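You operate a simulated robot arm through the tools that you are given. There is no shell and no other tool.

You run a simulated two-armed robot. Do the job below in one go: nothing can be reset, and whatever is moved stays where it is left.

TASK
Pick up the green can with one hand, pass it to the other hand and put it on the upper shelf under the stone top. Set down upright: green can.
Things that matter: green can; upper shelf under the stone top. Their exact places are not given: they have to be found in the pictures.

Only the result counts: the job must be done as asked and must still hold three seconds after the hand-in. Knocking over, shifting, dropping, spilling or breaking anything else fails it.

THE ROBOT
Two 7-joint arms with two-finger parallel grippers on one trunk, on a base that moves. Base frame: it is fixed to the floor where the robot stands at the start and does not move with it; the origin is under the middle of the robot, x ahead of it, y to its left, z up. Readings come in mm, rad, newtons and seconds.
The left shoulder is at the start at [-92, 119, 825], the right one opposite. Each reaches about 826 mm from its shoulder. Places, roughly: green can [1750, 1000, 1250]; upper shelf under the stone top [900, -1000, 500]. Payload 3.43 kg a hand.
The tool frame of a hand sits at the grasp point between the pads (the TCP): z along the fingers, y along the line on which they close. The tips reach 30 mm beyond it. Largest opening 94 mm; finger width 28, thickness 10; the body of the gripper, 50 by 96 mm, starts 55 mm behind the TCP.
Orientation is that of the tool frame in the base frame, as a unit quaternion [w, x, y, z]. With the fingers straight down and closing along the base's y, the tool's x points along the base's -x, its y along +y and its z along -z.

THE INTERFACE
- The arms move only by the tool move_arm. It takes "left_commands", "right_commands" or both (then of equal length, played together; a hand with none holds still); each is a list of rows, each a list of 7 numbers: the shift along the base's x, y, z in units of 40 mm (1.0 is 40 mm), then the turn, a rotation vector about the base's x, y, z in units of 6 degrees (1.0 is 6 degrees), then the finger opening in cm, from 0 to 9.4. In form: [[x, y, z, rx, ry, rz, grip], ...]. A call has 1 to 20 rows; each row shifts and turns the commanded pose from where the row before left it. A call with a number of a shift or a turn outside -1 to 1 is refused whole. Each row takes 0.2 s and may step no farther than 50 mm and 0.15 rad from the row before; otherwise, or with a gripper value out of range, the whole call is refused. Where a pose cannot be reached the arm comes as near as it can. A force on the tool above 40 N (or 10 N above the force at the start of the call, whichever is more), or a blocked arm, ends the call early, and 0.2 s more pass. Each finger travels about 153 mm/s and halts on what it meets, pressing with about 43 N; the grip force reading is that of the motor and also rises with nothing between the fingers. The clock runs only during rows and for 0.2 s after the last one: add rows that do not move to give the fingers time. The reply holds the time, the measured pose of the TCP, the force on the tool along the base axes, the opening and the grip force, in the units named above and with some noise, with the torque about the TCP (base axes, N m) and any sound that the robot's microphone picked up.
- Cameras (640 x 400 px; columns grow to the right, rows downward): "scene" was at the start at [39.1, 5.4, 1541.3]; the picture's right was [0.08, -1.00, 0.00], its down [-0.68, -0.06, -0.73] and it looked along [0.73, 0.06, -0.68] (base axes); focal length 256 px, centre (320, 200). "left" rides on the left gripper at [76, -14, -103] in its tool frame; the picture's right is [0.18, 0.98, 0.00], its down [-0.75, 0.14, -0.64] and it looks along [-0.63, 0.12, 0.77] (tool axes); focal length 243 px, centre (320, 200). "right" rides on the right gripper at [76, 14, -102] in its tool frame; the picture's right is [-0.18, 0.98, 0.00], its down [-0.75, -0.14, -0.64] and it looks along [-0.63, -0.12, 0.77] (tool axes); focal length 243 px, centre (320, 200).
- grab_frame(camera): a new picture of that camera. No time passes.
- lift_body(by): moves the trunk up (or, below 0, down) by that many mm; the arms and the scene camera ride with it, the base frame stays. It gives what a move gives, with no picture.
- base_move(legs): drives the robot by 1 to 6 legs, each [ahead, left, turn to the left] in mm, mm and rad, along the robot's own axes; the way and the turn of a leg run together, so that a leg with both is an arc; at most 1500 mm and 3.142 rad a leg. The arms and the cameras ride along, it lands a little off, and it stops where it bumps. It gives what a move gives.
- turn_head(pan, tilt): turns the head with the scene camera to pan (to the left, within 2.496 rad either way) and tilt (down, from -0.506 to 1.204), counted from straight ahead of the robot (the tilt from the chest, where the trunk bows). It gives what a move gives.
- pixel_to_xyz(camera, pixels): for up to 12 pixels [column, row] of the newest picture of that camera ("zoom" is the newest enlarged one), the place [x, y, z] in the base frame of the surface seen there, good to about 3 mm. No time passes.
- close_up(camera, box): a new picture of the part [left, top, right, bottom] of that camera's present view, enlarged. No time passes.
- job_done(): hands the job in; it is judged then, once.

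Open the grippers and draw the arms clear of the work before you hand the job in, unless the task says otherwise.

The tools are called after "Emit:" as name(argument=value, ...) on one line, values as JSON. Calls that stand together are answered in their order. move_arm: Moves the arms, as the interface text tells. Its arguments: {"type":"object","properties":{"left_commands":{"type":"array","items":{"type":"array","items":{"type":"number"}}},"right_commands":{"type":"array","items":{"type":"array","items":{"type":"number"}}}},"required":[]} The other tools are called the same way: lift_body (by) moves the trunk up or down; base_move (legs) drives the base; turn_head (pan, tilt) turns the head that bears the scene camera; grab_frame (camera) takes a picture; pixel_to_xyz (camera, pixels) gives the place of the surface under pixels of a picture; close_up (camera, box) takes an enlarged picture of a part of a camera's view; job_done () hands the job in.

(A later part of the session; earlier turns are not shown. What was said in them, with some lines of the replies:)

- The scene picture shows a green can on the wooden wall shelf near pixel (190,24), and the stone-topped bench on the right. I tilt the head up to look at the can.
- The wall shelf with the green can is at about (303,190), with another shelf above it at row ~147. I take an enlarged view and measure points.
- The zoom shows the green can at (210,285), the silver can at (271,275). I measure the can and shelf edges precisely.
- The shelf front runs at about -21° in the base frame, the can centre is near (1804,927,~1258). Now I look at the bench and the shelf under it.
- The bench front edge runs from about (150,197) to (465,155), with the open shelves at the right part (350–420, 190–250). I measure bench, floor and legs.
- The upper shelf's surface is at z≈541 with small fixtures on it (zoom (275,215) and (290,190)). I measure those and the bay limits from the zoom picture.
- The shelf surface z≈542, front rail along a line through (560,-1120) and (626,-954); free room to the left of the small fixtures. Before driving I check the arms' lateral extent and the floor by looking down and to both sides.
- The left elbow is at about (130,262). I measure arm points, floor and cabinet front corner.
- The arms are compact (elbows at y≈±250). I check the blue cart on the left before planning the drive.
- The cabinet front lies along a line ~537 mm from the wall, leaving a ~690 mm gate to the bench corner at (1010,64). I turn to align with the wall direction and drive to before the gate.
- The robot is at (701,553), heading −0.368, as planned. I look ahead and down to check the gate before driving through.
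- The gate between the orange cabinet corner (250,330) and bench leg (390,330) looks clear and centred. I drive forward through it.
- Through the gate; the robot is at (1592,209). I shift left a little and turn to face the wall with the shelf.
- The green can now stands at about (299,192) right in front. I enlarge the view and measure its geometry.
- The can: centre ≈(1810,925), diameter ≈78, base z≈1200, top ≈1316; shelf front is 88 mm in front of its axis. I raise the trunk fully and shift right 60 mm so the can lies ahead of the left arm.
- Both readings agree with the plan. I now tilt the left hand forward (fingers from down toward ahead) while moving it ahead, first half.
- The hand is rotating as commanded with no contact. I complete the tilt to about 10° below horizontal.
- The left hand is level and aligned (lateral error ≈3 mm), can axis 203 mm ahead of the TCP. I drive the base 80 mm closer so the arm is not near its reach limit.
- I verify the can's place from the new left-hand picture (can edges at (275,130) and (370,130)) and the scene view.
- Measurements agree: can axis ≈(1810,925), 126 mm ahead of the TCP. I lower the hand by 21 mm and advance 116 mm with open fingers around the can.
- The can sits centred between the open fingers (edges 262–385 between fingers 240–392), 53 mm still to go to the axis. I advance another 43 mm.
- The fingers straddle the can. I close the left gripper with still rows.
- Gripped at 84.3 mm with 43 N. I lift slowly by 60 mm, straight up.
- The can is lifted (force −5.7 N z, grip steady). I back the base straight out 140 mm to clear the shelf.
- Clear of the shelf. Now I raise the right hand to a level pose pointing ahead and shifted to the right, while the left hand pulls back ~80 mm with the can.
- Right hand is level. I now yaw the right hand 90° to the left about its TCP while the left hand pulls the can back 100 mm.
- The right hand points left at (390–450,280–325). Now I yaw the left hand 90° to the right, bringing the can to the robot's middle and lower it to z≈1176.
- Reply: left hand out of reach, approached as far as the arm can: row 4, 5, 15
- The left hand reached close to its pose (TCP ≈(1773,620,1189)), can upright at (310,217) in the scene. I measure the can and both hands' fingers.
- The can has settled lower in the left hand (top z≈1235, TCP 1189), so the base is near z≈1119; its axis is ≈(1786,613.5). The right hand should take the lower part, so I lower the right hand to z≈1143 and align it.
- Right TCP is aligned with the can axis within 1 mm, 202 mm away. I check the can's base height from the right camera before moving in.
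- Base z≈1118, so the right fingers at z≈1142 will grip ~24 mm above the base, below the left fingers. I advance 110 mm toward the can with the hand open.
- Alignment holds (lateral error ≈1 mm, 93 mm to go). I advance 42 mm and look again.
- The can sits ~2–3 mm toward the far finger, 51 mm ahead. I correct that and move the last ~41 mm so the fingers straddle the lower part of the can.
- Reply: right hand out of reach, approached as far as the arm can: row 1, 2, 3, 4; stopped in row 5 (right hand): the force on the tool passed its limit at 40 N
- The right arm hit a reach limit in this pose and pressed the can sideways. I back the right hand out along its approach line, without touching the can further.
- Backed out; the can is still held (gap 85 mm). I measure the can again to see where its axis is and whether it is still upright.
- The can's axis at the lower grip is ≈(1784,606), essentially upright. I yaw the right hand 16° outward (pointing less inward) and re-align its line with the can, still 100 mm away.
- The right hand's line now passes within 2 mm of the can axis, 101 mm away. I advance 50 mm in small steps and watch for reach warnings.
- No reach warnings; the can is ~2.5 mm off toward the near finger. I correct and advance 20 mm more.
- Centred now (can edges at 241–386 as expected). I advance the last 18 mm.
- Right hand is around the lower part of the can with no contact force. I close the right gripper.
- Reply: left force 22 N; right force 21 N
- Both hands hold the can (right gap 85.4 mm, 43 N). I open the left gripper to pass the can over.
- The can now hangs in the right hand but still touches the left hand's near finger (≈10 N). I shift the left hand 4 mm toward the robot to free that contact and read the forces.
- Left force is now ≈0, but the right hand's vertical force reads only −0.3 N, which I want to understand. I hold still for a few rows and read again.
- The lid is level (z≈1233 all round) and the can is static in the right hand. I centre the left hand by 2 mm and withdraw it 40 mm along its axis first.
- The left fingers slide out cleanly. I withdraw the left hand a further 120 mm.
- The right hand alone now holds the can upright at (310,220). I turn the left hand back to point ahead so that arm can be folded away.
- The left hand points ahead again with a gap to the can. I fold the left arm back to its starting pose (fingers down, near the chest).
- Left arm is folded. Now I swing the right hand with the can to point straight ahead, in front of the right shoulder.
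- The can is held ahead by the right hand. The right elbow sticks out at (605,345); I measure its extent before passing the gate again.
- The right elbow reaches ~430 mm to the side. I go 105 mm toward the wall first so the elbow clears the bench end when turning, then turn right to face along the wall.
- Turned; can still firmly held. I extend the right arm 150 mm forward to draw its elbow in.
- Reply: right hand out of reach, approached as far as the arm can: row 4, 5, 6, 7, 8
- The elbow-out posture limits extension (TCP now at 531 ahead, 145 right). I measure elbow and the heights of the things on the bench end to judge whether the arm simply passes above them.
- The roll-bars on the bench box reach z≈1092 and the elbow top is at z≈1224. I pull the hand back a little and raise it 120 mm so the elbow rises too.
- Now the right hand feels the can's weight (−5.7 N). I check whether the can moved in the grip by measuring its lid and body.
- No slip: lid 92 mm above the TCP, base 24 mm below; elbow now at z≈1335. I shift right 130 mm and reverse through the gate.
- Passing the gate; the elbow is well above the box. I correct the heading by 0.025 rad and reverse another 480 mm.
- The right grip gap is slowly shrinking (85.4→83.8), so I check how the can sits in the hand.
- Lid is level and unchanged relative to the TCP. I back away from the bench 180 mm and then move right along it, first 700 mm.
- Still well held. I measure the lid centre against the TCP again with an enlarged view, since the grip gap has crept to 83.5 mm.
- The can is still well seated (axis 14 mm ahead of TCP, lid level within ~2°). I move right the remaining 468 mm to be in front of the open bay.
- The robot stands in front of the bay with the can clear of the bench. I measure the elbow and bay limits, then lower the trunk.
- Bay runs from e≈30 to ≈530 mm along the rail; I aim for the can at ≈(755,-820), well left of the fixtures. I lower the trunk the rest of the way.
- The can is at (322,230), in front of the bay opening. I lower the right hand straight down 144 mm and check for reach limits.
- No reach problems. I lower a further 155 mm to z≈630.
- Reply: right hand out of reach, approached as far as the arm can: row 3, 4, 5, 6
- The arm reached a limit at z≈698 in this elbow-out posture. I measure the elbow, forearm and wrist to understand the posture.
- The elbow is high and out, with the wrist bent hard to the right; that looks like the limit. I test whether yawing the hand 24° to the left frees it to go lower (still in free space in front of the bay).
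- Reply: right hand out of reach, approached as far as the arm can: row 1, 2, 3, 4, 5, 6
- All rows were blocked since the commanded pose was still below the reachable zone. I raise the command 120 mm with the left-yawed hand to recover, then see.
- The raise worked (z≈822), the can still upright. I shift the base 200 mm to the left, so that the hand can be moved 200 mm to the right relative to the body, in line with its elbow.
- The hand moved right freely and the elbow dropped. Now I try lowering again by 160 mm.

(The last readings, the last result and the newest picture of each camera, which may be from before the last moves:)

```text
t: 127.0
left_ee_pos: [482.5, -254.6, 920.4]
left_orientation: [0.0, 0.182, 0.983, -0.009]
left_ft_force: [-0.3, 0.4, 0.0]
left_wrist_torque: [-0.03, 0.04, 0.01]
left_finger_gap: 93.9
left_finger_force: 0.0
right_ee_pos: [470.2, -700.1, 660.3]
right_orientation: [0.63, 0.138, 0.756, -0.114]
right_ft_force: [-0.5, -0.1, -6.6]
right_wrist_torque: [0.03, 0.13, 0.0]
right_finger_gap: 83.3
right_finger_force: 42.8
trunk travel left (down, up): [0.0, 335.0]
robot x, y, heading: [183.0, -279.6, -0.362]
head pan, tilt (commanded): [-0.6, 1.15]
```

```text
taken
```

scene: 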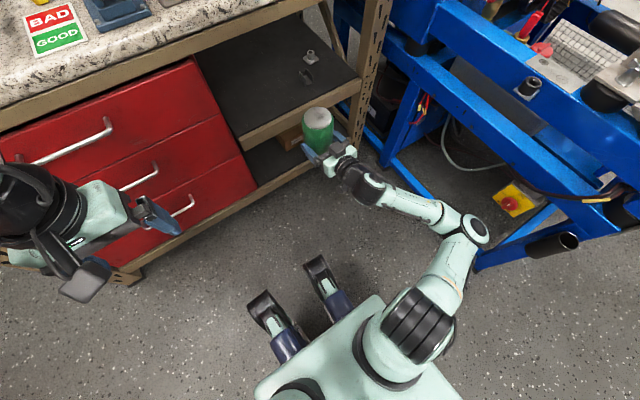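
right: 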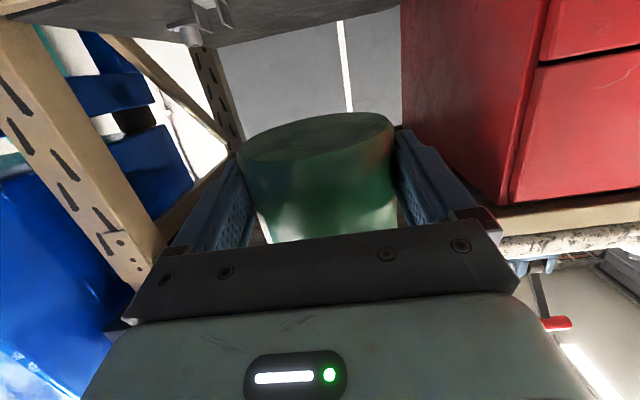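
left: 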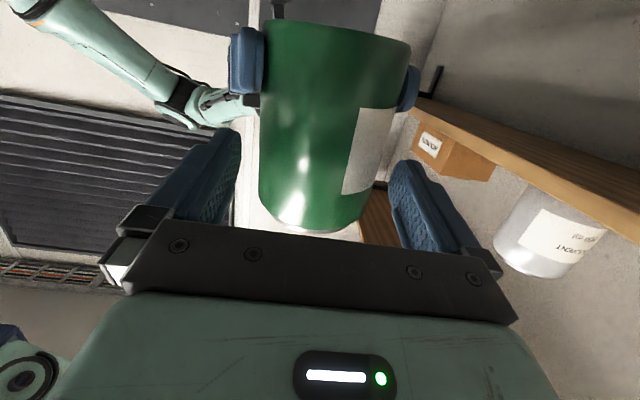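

Lowering works now (z≈660). The TCP is at e≈359 mm along the rail and 235 mm before it; I lower 30 mm more and extend the arm 100 mm toward the bay.

Emit:
move_arm(right_commands=[[0, 0, -0.4, 0, 0, 0, 5.0], [0, 0, -0.35, 0, 0, 0, 5.0], [0.4665, -0.18, 0, 0, 0, 0, 5.0], [0.4665, -0.18, 0, 0, 0, 0, 5.0], [0.4665, -0.18, 0, 0, 0, 0, 5.0], [0.4665, -0.18, 0, 0, 0, 0, 5.0], [0.4665, -0.18, 0, 0, 0, 0, 5.0]])

Emit:
grab_frame(camera="scene")

Emit:
grab_frame(camera="right")

```text
t: 128.6
left_ee_pos: [482.1, -254.9, 919.2]
left_orientation: [-0.001, 0.182, 0.983, -0.008]
left_ft_force: [0.2, 0.2, 0.1]
left_wrist_torque: [0.04, -0.01, -0.03]
left_finger_gap: 94.0
left_finger_force: 0.0
right_ee_pos: [562.7, -735.8, 629.6]
right_orientation: [0.629, 0.139, 0.757, -0.114]
right_ft_force: [-0.5, -0.7, -6.5]
right_wrist_torque: [0.02, 0.08, -0.01]
right_finger_gap: 83.2
right_finger_force: 43.3
trunk travel left (down, up): [0.0, 335.0]
robot x, y, heading: [180.1, -277.0, -0.365]
head pan, tilt (commanded): [-0.6, 1.15]
```

```text
taken
```

scene: 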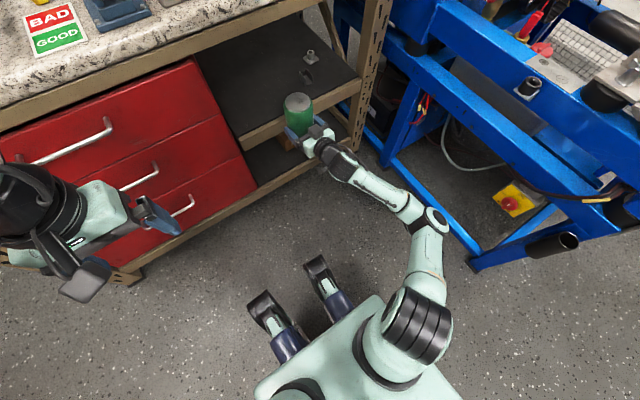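

```text
taken
```

right: 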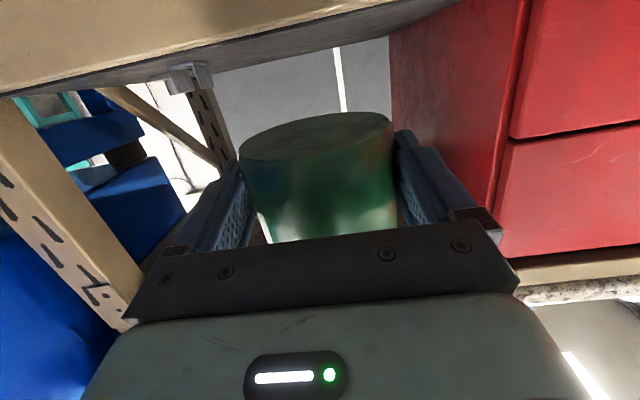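

The hand follows well and the can is centred in the bay view. I drive the base 120 mm ahead so the can starts over the shelf (base of can ~64 mm above it).

Emit:
base_move(legs=[[120, 0, 0]])

Emit:
turn_head(pan=-0.5, tilt=0.9)

Emit:
grab_frame(camera="scene")

Emit:
grab_frame(camera="right")

```text
t: 129.8
left_ee_pos: [594.0, -297.0, 919.4]
left_orientation: [0.0, 0.18, 0.984, -0.008]
left_ft_force: [0.1, 0.2, -0.9]
left_wrist_torque: [0.0, 0.02, 0.02]
left_finger_gap: 94.0
left_finger_force: 0.0
right_ee_pos: [674.1, -778.6, 629.9]
right_orientation: [0.629, 0.138, 0.757, -0.113]
right_ft_force: [-0.5, 0.0, -5.4]
right_wrist_torque: [0.06, 0.1, 0.04]
right_finger_gap: 83.3
right_finger_force: 43.3
trunk travel left (down, up): [0.0, 335.0]
robot x, y, heading: [291.2, -322.8, -0.364]
head pan, tilt (commanded): [-0.6, 1.15]
```

```text
t: 130.6
left_ee_pos: [593.5, -298.2, 919.6]
left_orientation: [-0.001, 0.181, 0.984, -0.008]
left_ft_force: [-0.2, 0.7, 0.6]
left_wrist_torque: [-0.01, -0.01, -0.02]
left_finger_gap: 94.0
left_finger_force: 0.2
right_ee_pos: [673.3, -778.3, 628.9]
right_orientation: [0.629, 0.139, 0.756, -0.114]
right_ft_force: [-0.3, -0.7, -6.3]
right_wrist_torque: [0.06, 0.12, 0.0]
right_finger_gap: 83.1
right_finger_force: 42.7
trunk travel left (down, up): [0.0, 335.0]
robot x, y, heading: [288.4, -325.4, -0.365]
head pan, tilt (commanded): [-0.499, 0.901]
```

```text
taken
```

scene: 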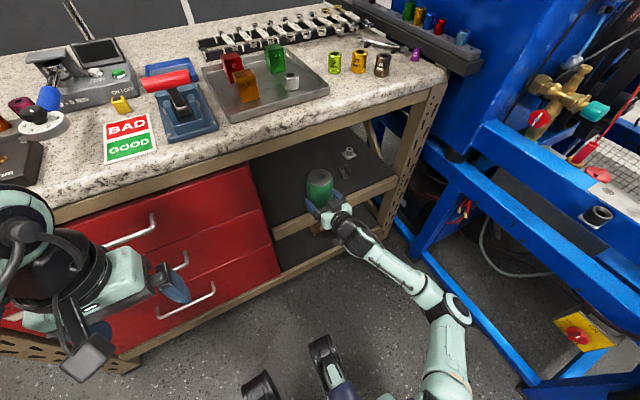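

```text
taken
```

right: 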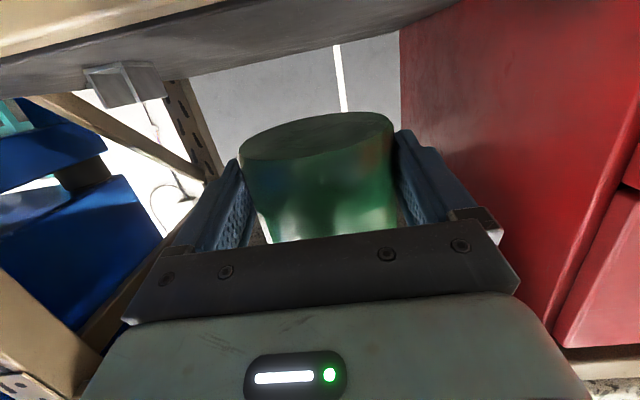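

The TCP is 17 mm before the rail line, e≈360. I take a close view of the bay to check clearances to the bracket and the shelf height.

Emit:
close_up(camera="scene", box=[240, 120, 420, 270])

Emit:
pixel_to_xyz(camera="scene", pixels=[[348, 172], [348, 152], [290, 195], [300, 205], [285, 215], [335, 170], [300, 180], [279, 205], [275, 180], [290, 230], [380, 185], [319, 178]])

```text
2.67 times, centred on (330, 195) of scene
```

zoom: 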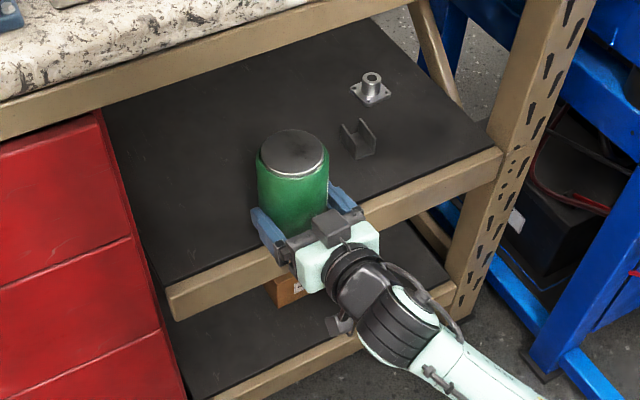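

```text
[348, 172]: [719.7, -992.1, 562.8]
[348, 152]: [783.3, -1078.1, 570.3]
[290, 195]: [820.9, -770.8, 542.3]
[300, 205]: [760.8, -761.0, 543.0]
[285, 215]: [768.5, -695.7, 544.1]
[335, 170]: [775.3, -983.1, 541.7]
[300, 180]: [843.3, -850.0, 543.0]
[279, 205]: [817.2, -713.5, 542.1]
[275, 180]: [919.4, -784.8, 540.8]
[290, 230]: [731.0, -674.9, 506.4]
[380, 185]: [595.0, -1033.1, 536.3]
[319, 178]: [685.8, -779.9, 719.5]
```

Clearances are good: bracket at e≈177, shelf z≈542.5, can lid z≈719.5. I advance the arm 78 mm into the bay, still 60 mm above the shelf.

Emit:
move_arm(right_commands=[[0.455, -0.1755, 0, 0, 0, 0, 5.0], [0.455, -0.1755, 0, 0, 0, 0, 5.0], [0.455, -0.1755, 0, 0, 0, 0, 5.0], [0.455, -0.1755, 0, 0, 0, 0, 5.0], [0, 0, 0, 0, 0, 0, 5.0]])

Emit:
close_up(camera="scene", box=[240, 120, 420, 270])

Emit:
grab_frame(camera="right")

```text
t: 131.8
left_ee_pos: [592.8, -297.4, 920.4]
left_orientation: [0.0, 0.181, 0.983, -0.007]
left_ft_force: [-0.5, 0.3, 0.1]
left_wrist_torque: [0.0, 0.02, 0.01]
left_finger_gap: 94.1
left_finger_force: 0.1
right_ee_pos: [747.4, -806.3, 629.3]
right_orientation: [0.629, 0.139, 0.756, -0.114]
right_ft_force: [0.0, 0.3, -6.4]
right_wrist_torque: [0.05, 0.09, 0.01]
right_finger_gap: 83.0
right_finger_force: 43.2
trunk travel left (down, up): [0.0, 335.0]
robot x, y, heading: [292.8, -321.5, -0.362]
head pan, tilt (commanded): [-0.499, 0.901]
```

```text
2.67 times, centred on (330, 195) of scene
```

zoom: 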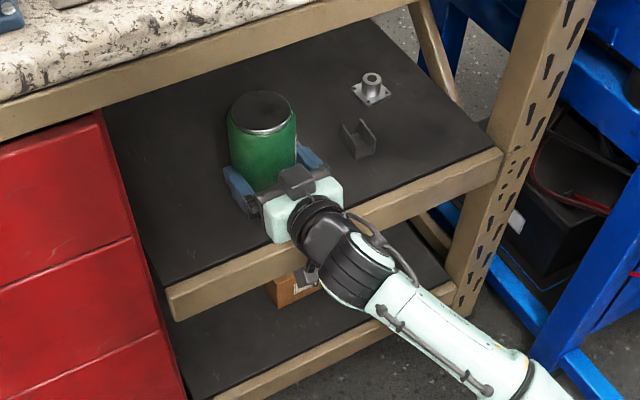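

```text
taken
```

right: 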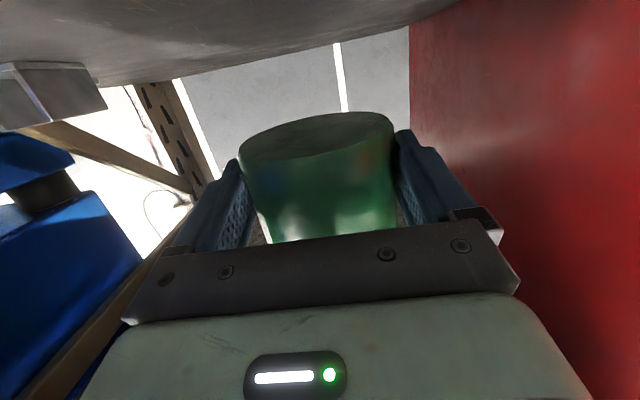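

TCP is 62 mm past the rail front. I check the can's tilt and the camera/wrist clearance to the rail before lowering.

Emit:
pixel_to_xyz(camera="zoom", pixels=[[262, 112], [235, 112], [288, 112], [260, 95], [264, 130], [240, 155], [260, 185], [290, 150], [215, 285], [330, 215], [305, 275], [230, 230]])

Emit:
turn_head(pan=-0.5, tilt=0.75)

Emit:
grab_frame(camera="scene")

```text
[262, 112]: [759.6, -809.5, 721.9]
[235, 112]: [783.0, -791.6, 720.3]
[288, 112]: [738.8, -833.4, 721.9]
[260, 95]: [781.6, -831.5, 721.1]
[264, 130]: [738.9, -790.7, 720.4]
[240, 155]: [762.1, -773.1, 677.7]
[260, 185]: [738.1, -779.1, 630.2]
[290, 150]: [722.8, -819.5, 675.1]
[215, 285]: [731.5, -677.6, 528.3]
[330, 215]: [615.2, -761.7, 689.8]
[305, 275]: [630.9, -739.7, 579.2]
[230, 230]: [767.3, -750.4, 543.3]
```

```text
t: 132.5
left_ee_pos: [593.9, -296.7, 919.4]
left_orientation: [0.0, 0.18, 0.984, -0.008]
left_ft_force: [-0.2, -0.6, 0.6]
left_wrist_torque: [0.0, -0.03, 0.02]
left_finger_gap: 93.9
left_finger_force: 0.0
right_ee_pos: [747.3, -804.7, 630.2]
right_orientation: [0.629, 0.139, 0.756, -0.114]
right_ft_force: [1.4, -0.9, -5.5]
right_wrist_torque: [0.01, 0.08, -0.02]
right_finger_gap: 83.2
right_finger_force: 43.1
trunk travel left (down, up): [0.0, 335.0]
robot x, y, heading: [292.9, -323.8, -0.365]
head pan, tilt (commanded): [-0.499, 0.75]
```

```text
taken
```

scene: 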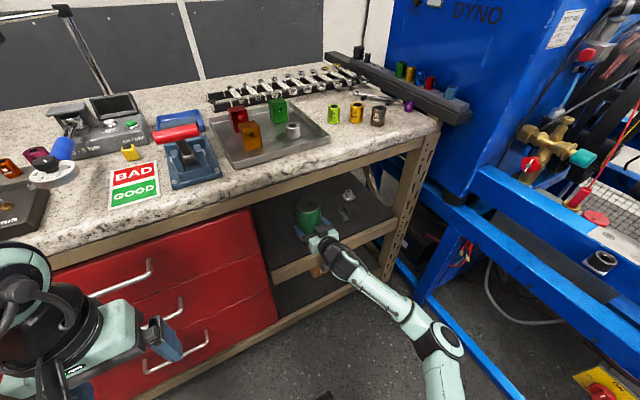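

The lid is level (720–722), so the can is upright with its base ≈62 mm above the shelf. I lower 50 mm slowly.

Emit:
move_arm(right_commands=[[0, 0, -0.25, 0, 0, 0, 5.0], [0, 0, -0.25, 0, 0, 0, 5.0], [0, 0, -0.25, 0, 0, 0, 5.0], [0, 0, -0.25, 0, 0, 0, 5.0], [0, 0, -0.25, 0, 0, 0, 5.0], [0, 0, 0, 0, 0, 0, 5.0]])

Emit:
turn_head(pan=-0.5, tilt=0.9)

Emit:
close_up(camera="scene", box=[240, 120, 420, 270])

Emit:
grab_frame(camera="right")

```text
t: 133.9
left_ee_pos: [593.9, -296.5, 920.5]
left_orientation: [0.0, 0.18, 0.984, -0.008]
left_ft_force: [-0.8, -0.6, 0.1]
left_wrist_torque: [0.02, -0.01, 0.0]
left_finger_gap: 93.7
left_finger_force: 0.1
right_ee_pos: [747.2, -805.6, 579.7]
right_orientation: [0.629, 0.139, 0.756, -0.114]
right_ft_force: [0.2, 0.0, -5.6]
right_wrist_torque: [0.07, 0.03, -0.02]
right_finger_gap: 83.4
right_finger_force: 42.9
trunk travel left (down, up): [0.0, 335.0]
robot x, y, heading: [290.6, -323.4, -0.365]
head pan, tilt (commanded): [-0.499, 0.75]
```

```text
t: 134.6
left_ee_pos: [593.4, -296.0, 920.0]
left_orientation: [0.0, 0.18, 0.984, -0.008]
left_ft_force: [-0.1, -0.8, -0.1]
left_wrist_torque: [-0.03, 0.0, -0.01]
left_finger_gap: 94.1
left_finger_force: 0.0
right_ee_pos: [746.3, -804.8, 579.2]
right_orientation: [0.629, 0.138, 0.757, -0.113]
right_ft_force: [0.0, -0.4, -6.3]
right_wrist_torque: [0.04, 0.1, 0.01]
right_finger_gap: 83.2
right_finger_force: 43.2
trunk travel left (down, up): [0.0, 335.0]
robot x, y, heading: [293.0, -323.9, -0.367]
head pan, tilt (commanded): [-0.499, 0.901]
```

```text
2.67 times, centred on (330, 195) of scene
```

zoom: 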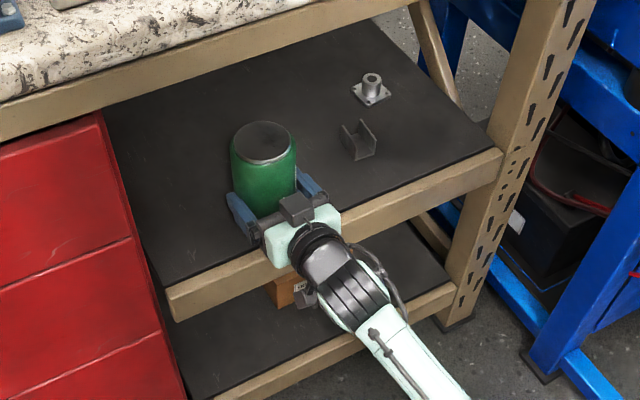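

```text
taken
```

right: 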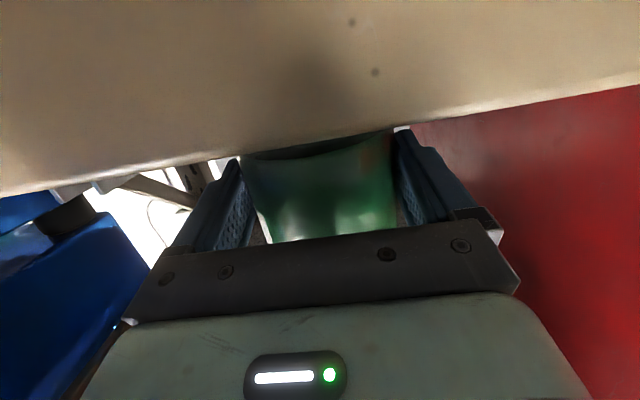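

Base of the can is now ≈12 mm above the shelf and the hand's camera is clear in front of the rail. I lower 8 mm in small steps and read the force.

Emit:
move_arm(right_commands=[[0, 0, -0.1, 0, 0, 0, 5.0], [0, 0, -0.1, 0, 0, 0, 5.0], [0, 0, 0, 0, 0, 0, 5.0]])

```text
t: 135.4
left_ee_pos: [594.5, -296.4, 920.2]
left_orientation: [0.0, 0.18, 0.984, -0.008]
left_ft_force: [0.6, -0.7, -0.5]
left_wrist_torque: [0.01, 0.02, 0.0]
left_finger_gap: 94.0
left_finger_force: 0.0
right_ee_pos: [745.3, -806.4, 571.9]
right_orientation: [0.629, 0.138, 0.757, -0.113]
right_ft_force: [0.8, 0.5, -5.8]
right_wrist_torque: [0.01, 0.12, 0.0]
right_finger_gap: 83.0
right_finger_force: 43.3
trunk travel left (down, up): [0.0, 335.0]
robot x, y, heading: [288.4, -320.3, -0.368]
head pan, tilt (commanded): [-0.499, 0.901]
```

No contact yet (force −5.8 N, just the can's weight). I continue down in 2 mm steps.

Emit:
move_arm(right_commands=[[0, 0, -0.05, 0, 0, 0, 5.0], [0, 0, -0.05, 0, 0, 0, 5.0], [0, 0, 0, 0, 0, 0, 5.0]])

```text
t: 136.2
left_ee_pos: [592.6, -297.0, 919.5]
left_orientation: [0.0, 0.18, 0.984, -0.008]
left_ft_force: [-0.5, 1.0, -1.3]
left_wrist_torque: [-0.01, 0.04, 0.03]
left_finger_gap: 94.2
left_finger_force: 0.0
right_ee_pos: [746.1, -805.3, 567.8]
right_orientation: [0.63, 0.139, 0.756, -0.114]
right_ft_force: [-1.3, -0.5, -2.7]
right_wrist_torque: [-0.07, -0.02, -0.05]
right_finger_gap: 83.4
right_finger_force: 43.0
trunk travel left (down, up): [0.0, 335.0]
robot x, y, heading: [289.3, -324.3, -0.363]
head pan, tilt (commanded): [-0.499, 0.901]
```

The weight reading falls to −2.7 N: the can begins to touch the shelf. One more 2 mm step.

Emit:
move_arm(right_commands=[[0, 0, -0.04, 0, 0, 0, 5.0], [0, 0, 0, 0, 0, 0, 5.0]])

Emit:
close_up(camera="scene", box=[240, 120, 420, 270])

Emit:
pixel_to_xyz(camera="zoom", pixels=[[263, 147], [238, 145], [290, 147], [262, 128], [264, 162], [245, 190], [290, 180]])

```text
t: 136.8
left_ee_pos: [593.3, -296.6, 918.9]
left_orientation: [0.001, 0.181, 0.984, -0.008]
left_ft_force: [0.3, 0.6, -0.4]
left_wrist_torque: [0.05, -0.01, -0.02]
left_finger_gap: 94.0
left_finger_force: 0.1
right_ee_pos: [746.3, -804.8, 568.2]
right_orientation: [0.632, 0.137, 0.754, -0.113]
right_ft_force: [-3.7, 0.5, 4.8]
right_wrist_torque: [-0.23, -0.33, -0.03]
right_finger_gap: 83.1
right_finger_force: 43.1
trunk travel left (down, up): [0.0, 335.0]
robot x, y, heading: [292.0, -321.3, -0.366]
head pan, tilt (commanded): [-0.499, 0.901]
```

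```text
2.67 times, centred on (330, 195) of scene
```

zoom: 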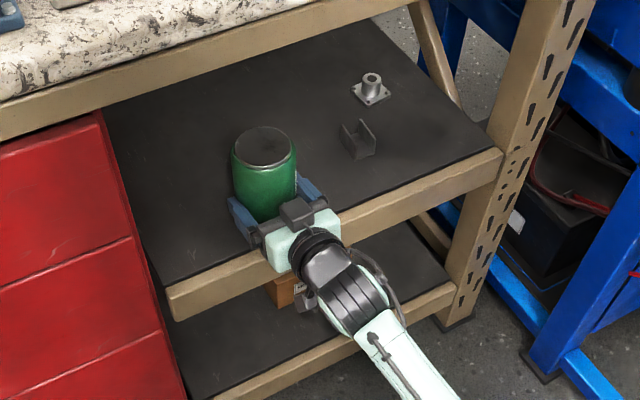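

```text
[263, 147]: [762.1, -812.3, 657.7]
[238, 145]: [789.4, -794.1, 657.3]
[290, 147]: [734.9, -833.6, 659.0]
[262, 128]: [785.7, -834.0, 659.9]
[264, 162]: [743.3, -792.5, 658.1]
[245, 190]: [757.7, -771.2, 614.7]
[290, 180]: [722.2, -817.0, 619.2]
```

The lid is at z≈658 (= shelf + can height), force +4.8 N up: the can stands on the shelf. I open the right gripper gradually.

Emit:
move_arm(right_commands=[[0, 0, 0, 0, 0, 0, 8.5], [0, 0, 0, 0, 0, 0, 8.8], [0, 0, 0, 0, 0, 0, 9.1], [0, 0, 0, 0, 0, 0, 9.4], [0, 0, 0, 0, 0, 0, 9.4]])

Emit:
close_up(camera="scene", box=[240, 120, 420, 270])

Emit:
pixel_to_xyz(camera="zoom", pixels=[[263, 147], [238, 145], [290, 147], [262, 128], [264, 162], [245, 190], [290, 180], [240, 215], [310, 185]])

Emit:
grab_frame(camera="right")

```text
t: 138.0
left_ee_pos: [593.9, -297.0, 920.0]
left_orientation: [0.0, 0.181, 0.983, -0.008]
left_ft_force: [-0.1, 0.2, -0.2]
left_wrist_torque: [0.02, -0.03, -0.01]
left_finger_gap: 93.9
left_finger_force: 0.1
right_ee_pos: [746.8, -806.9, 567.1]
right_orientation: [0.63, 0.138, 0.756, -0.113]
right_ft_force: [0.5, 0.0, -1.0]
right_wrist_torque: [-0.02, -0.03, -0.03]
right_finger_gap: 94.0
right_finger_force: 0.1
trunk travel left (down, up): [0.0, 335.0]
robot x, y, heading: [289.0, -324.1, -0.363]
head pan, tilt (commanded): [-0.499, 0.901]
```

```text
2.67 times, centred on (330, 195) of scene
```

zoom: 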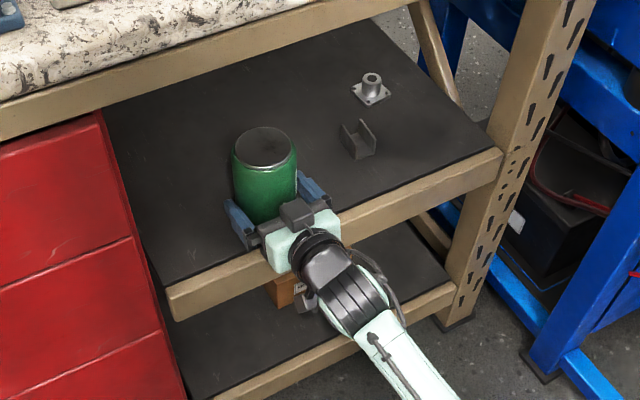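

```text
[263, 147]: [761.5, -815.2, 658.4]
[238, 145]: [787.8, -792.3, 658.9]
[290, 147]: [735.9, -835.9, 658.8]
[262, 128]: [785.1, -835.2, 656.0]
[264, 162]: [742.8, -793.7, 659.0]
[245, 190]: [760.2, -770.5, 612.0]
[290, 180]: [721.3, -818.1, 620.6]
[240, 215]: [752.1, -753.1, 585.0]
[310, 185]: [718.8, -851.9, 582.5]
```

```text
taken
```

right: 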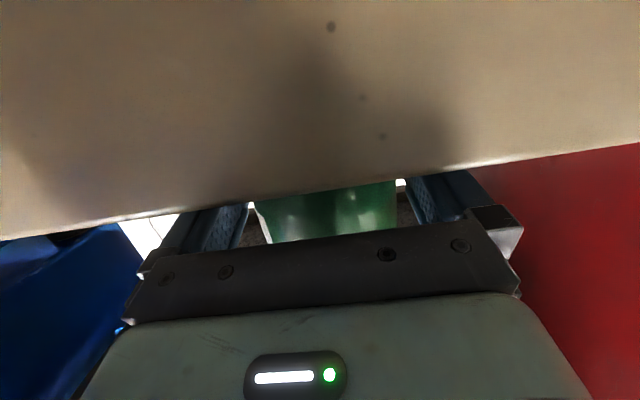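

The can stands free with a level lid and centred within ~1 mm between the open fingers. I withdraw the hand straight back 60 mm slowly.

Emit:
move_arm(right_commands=[[-0.235, 0.085, 0, 0, 0, 0, 9.4], [-0.28, 0.105, 0, 0, 0, 0, 9.4], [-0.28, 0.105, 0, 0, 0, 0, 9.4], [-0.28, 0.105, 0, 0, 0, 0, 9.4], [-0.28, 0.105, 0, 0, 0, 0, 9.4]])

Emit:
close_up(camera="scene", box=[240, 120, 420, 270])

Emit:
grab_frame(camera="right")

```text
t: 139.2
left_ee_pos: [592.3, -296.4, 919.3]
left_orientation: [0.0, 0.18, 0.984, -0.008]
left_ft_force: [0.4, 0.7, -0.4]
left_wrist_torque: [-0.01, 0.01, 0.03]
left_finger_gap: 94.1
left_finger_force: 0.1
right_ee_pos: [692.6, -784.3, 565.9]
right_orientation: [0.629, 0.137, 0.757, -0.112]
right_ft_force: [0.3, -0.3, -0.2]
right_wrist_torque: [-0.01, -0.01, -0.01]
right_finger_gap: 94.1
right_finger_force: 0.0
trunk travel left (down, up): [0.0, 335.0]
robot x, y, heading: [290.7, -319.3, -0.366]
head pan, tilt (commanded): [-0.499, 0.901]
```

```text
2.67 times, centred on (330, 195) of scene
```

zoom: 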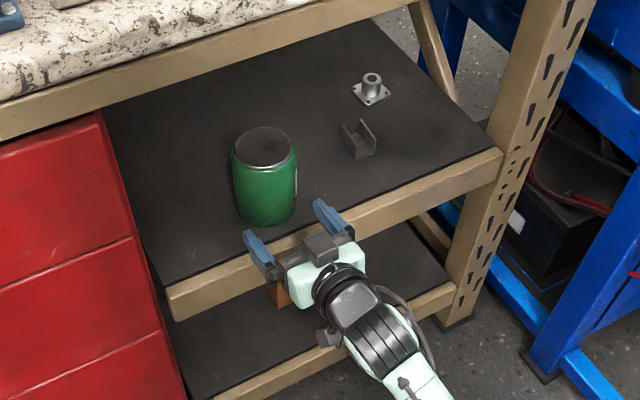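

```text
taken
```

right: 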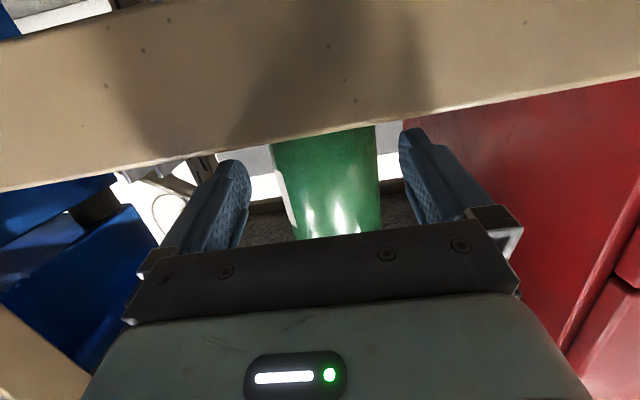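

The can stands by itself and the fingers are clear of it. I withdraw the arm a further 100 mm and then back the base away.

Emit:
move_arm(right_commands=[[-0.47, 0.175, 0, 0, 0, 0, 9.4], [-0.47, 0.175, 0, 0, 0, 0, 9.4], [-0.47, 0.175, 0, 0, 0, 0, 9.4], [-0.47, 0.175, 0, 0, 0, 0, 9.4], [-0.47, 0.175, 0, 0, 0, 0, 9.4]])

Emit:
base_move(legs=[[-200, 0, 0]])

Emit:
turn_head(pan=-0.4, tilt=0.6)

Emit:
grab_frame(camera="scene")

```text
t: 140.4
left_ee_pos: [592.9, -298.0, 919.9]
left_orientation: [0.0, 0.181, 0.984, -0.008]
left_ft_force: [0.2, -0.9, 0.5]
left_wrist_torque: [0.01, -0.03, 0.01]
left_finger_gap: 94.1
left_finger_force: 0.0
right_ee_pos: [596.3, -756.5, 570.2]
right_orientation: [0.628, 0.136, 0.758, -0.11]
right_ft_force: [0.8, 0.4, 0.7]
right_wrist_torque: [0.01, -0.01, -0.02]
right_finger_gap: 94.4
right_finger_force: 0.1
right hand out of reach, approached as far as the arm can: row 3, 5
trunk travel left (down, up): [0.0, 335.0]
robot x, y, heading: [293.6, -318.6, -0.362]
head pan, tilt (commanded): [-0.499, 0.901]
```

```text
t: 142.0
left_ee_pos: [404.7, -224.9, 920.5]
left_orientation: [0.001, 0.18, 0.984, -0.008]
left_ft_force: [0.0, -0.3, -0.6]
left_wrist_torque: [-0.04, -0.01, 0.0]
left_finger_gap: 93.9
left_finger_force: 0.1
right_ee_pos: [408.6, -685.4, 569.9]
right_orientation: [0.628, 0.137, 0.758, -0.111]
right_ft_force: [-0.6, 1.0, 0.2]
right_wrist_torque: [0.03, 0.01, -0.01]
right_finger_gap: 94.1
right_finger_force: 0.1
trunk travel left (down, up): [0.0, 335.0]
robot x, y, heading: [102.1, -249.1, -0.362]
head pan, tilt (commanded): [-0.499, 0.901]
```

```text
t: 142.8
left_ee_pos: [406.1, -224.4, 920.6]
left_orientation: [0.0, 0.18, 0.984, -0.008]
left_ft_force: [0.5, -0.3, -0.3]
left_wrist_torque: [-0.01, -0.02, -0.01]
left_finger_gap: 94.0
left_finger_force: 0.0
right_ee_pos: [408.5, -685.2, 570.0]
right_orientation: [0.628, 0.137, 0.758, -0.111]
right_ft_force: [0.0, -0.7, -0.2]
right_wrist_torque: [0.03, -0.01, 0.01]
right_finger_gap: 93.9
right_finger_force: 0.0
trunk travel left (down, up): [0.0, 335.0]
robot x, y, heading: [103.4, -250.0, -0.365]
head pan, tilt (commanded): [-0.4, 0.6]
```

```text
taken
```

scene: 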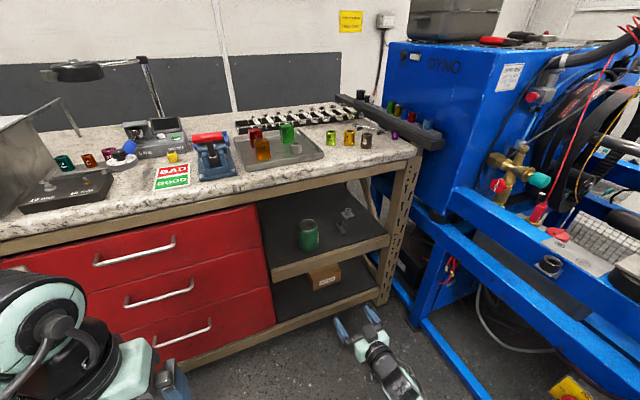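

The robot has backed off and the can stands at about (308,236) on the upper shelf, everything else in place. I take a close view to confirm it is upright and inside the shelf.

Emit:
close_up(camera="scene", box=[250, 180, 410, 300])

Emit:
pixel_to_xyz(camera="scene", pixels=[[308, 222], [308, 235], [308, 248], [300, 237], [316, 237], [290, 248], [325, 240], [347, 213], [343, 225]])

```text
3.33 times, centred on (330, 240) of scene
```

zoom: 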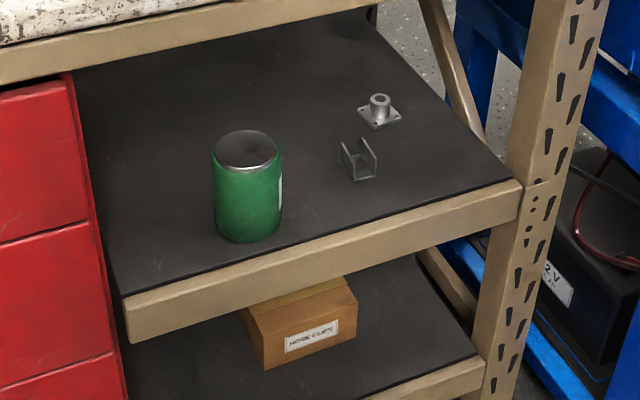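

```text
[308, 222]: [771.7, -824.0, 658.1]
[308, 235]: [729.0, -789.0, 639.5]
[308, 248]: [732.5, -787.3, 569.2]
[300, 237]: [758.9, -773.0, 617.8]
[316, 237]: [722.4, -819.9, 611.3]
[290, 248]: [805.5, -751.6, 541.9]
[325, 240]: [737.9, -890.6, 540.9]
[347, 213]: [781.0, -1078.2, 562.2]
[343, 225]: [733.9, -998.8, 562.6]
```

The can stands upright on the upper shelf (base z≈542, lid z≈658). The bracket and flange are unmoved, and both grippers are open and away from the bench, so I hand the job in.

Emit:
job_done()

```text
The job is handed in.
```

I picked the green can off the wall shelf with the left hand and passed it to the right. The right hand then set it upright on the upper shelf under the stone top. I've handed the job in, but no verdict came back.

- **Final state:** In the last pictures the can stands by itself, its base on the shelf at z≈542 mm and its lid level at z≈658 mm. It is about 75 mm in from the front rail and well clear of the bracket and the flanged part on that shelf, which hadn't moved. I saw nothing else moved. Both grippers are open and the robot has backed away from the bench.
- **Slip in the left hand:** The can slid about 34 mm down in the left grip when I lifted it. I therefore had the right hand take it near its base instead of near the top.
- **Contact at the handover:** On my first try at the handover the right arm ran out of reach and pressed the can sideways, passing the 40 N limit. The left hand kept hold and the can stayed upright. I turned the right hand 16° and the pass went cleanly.
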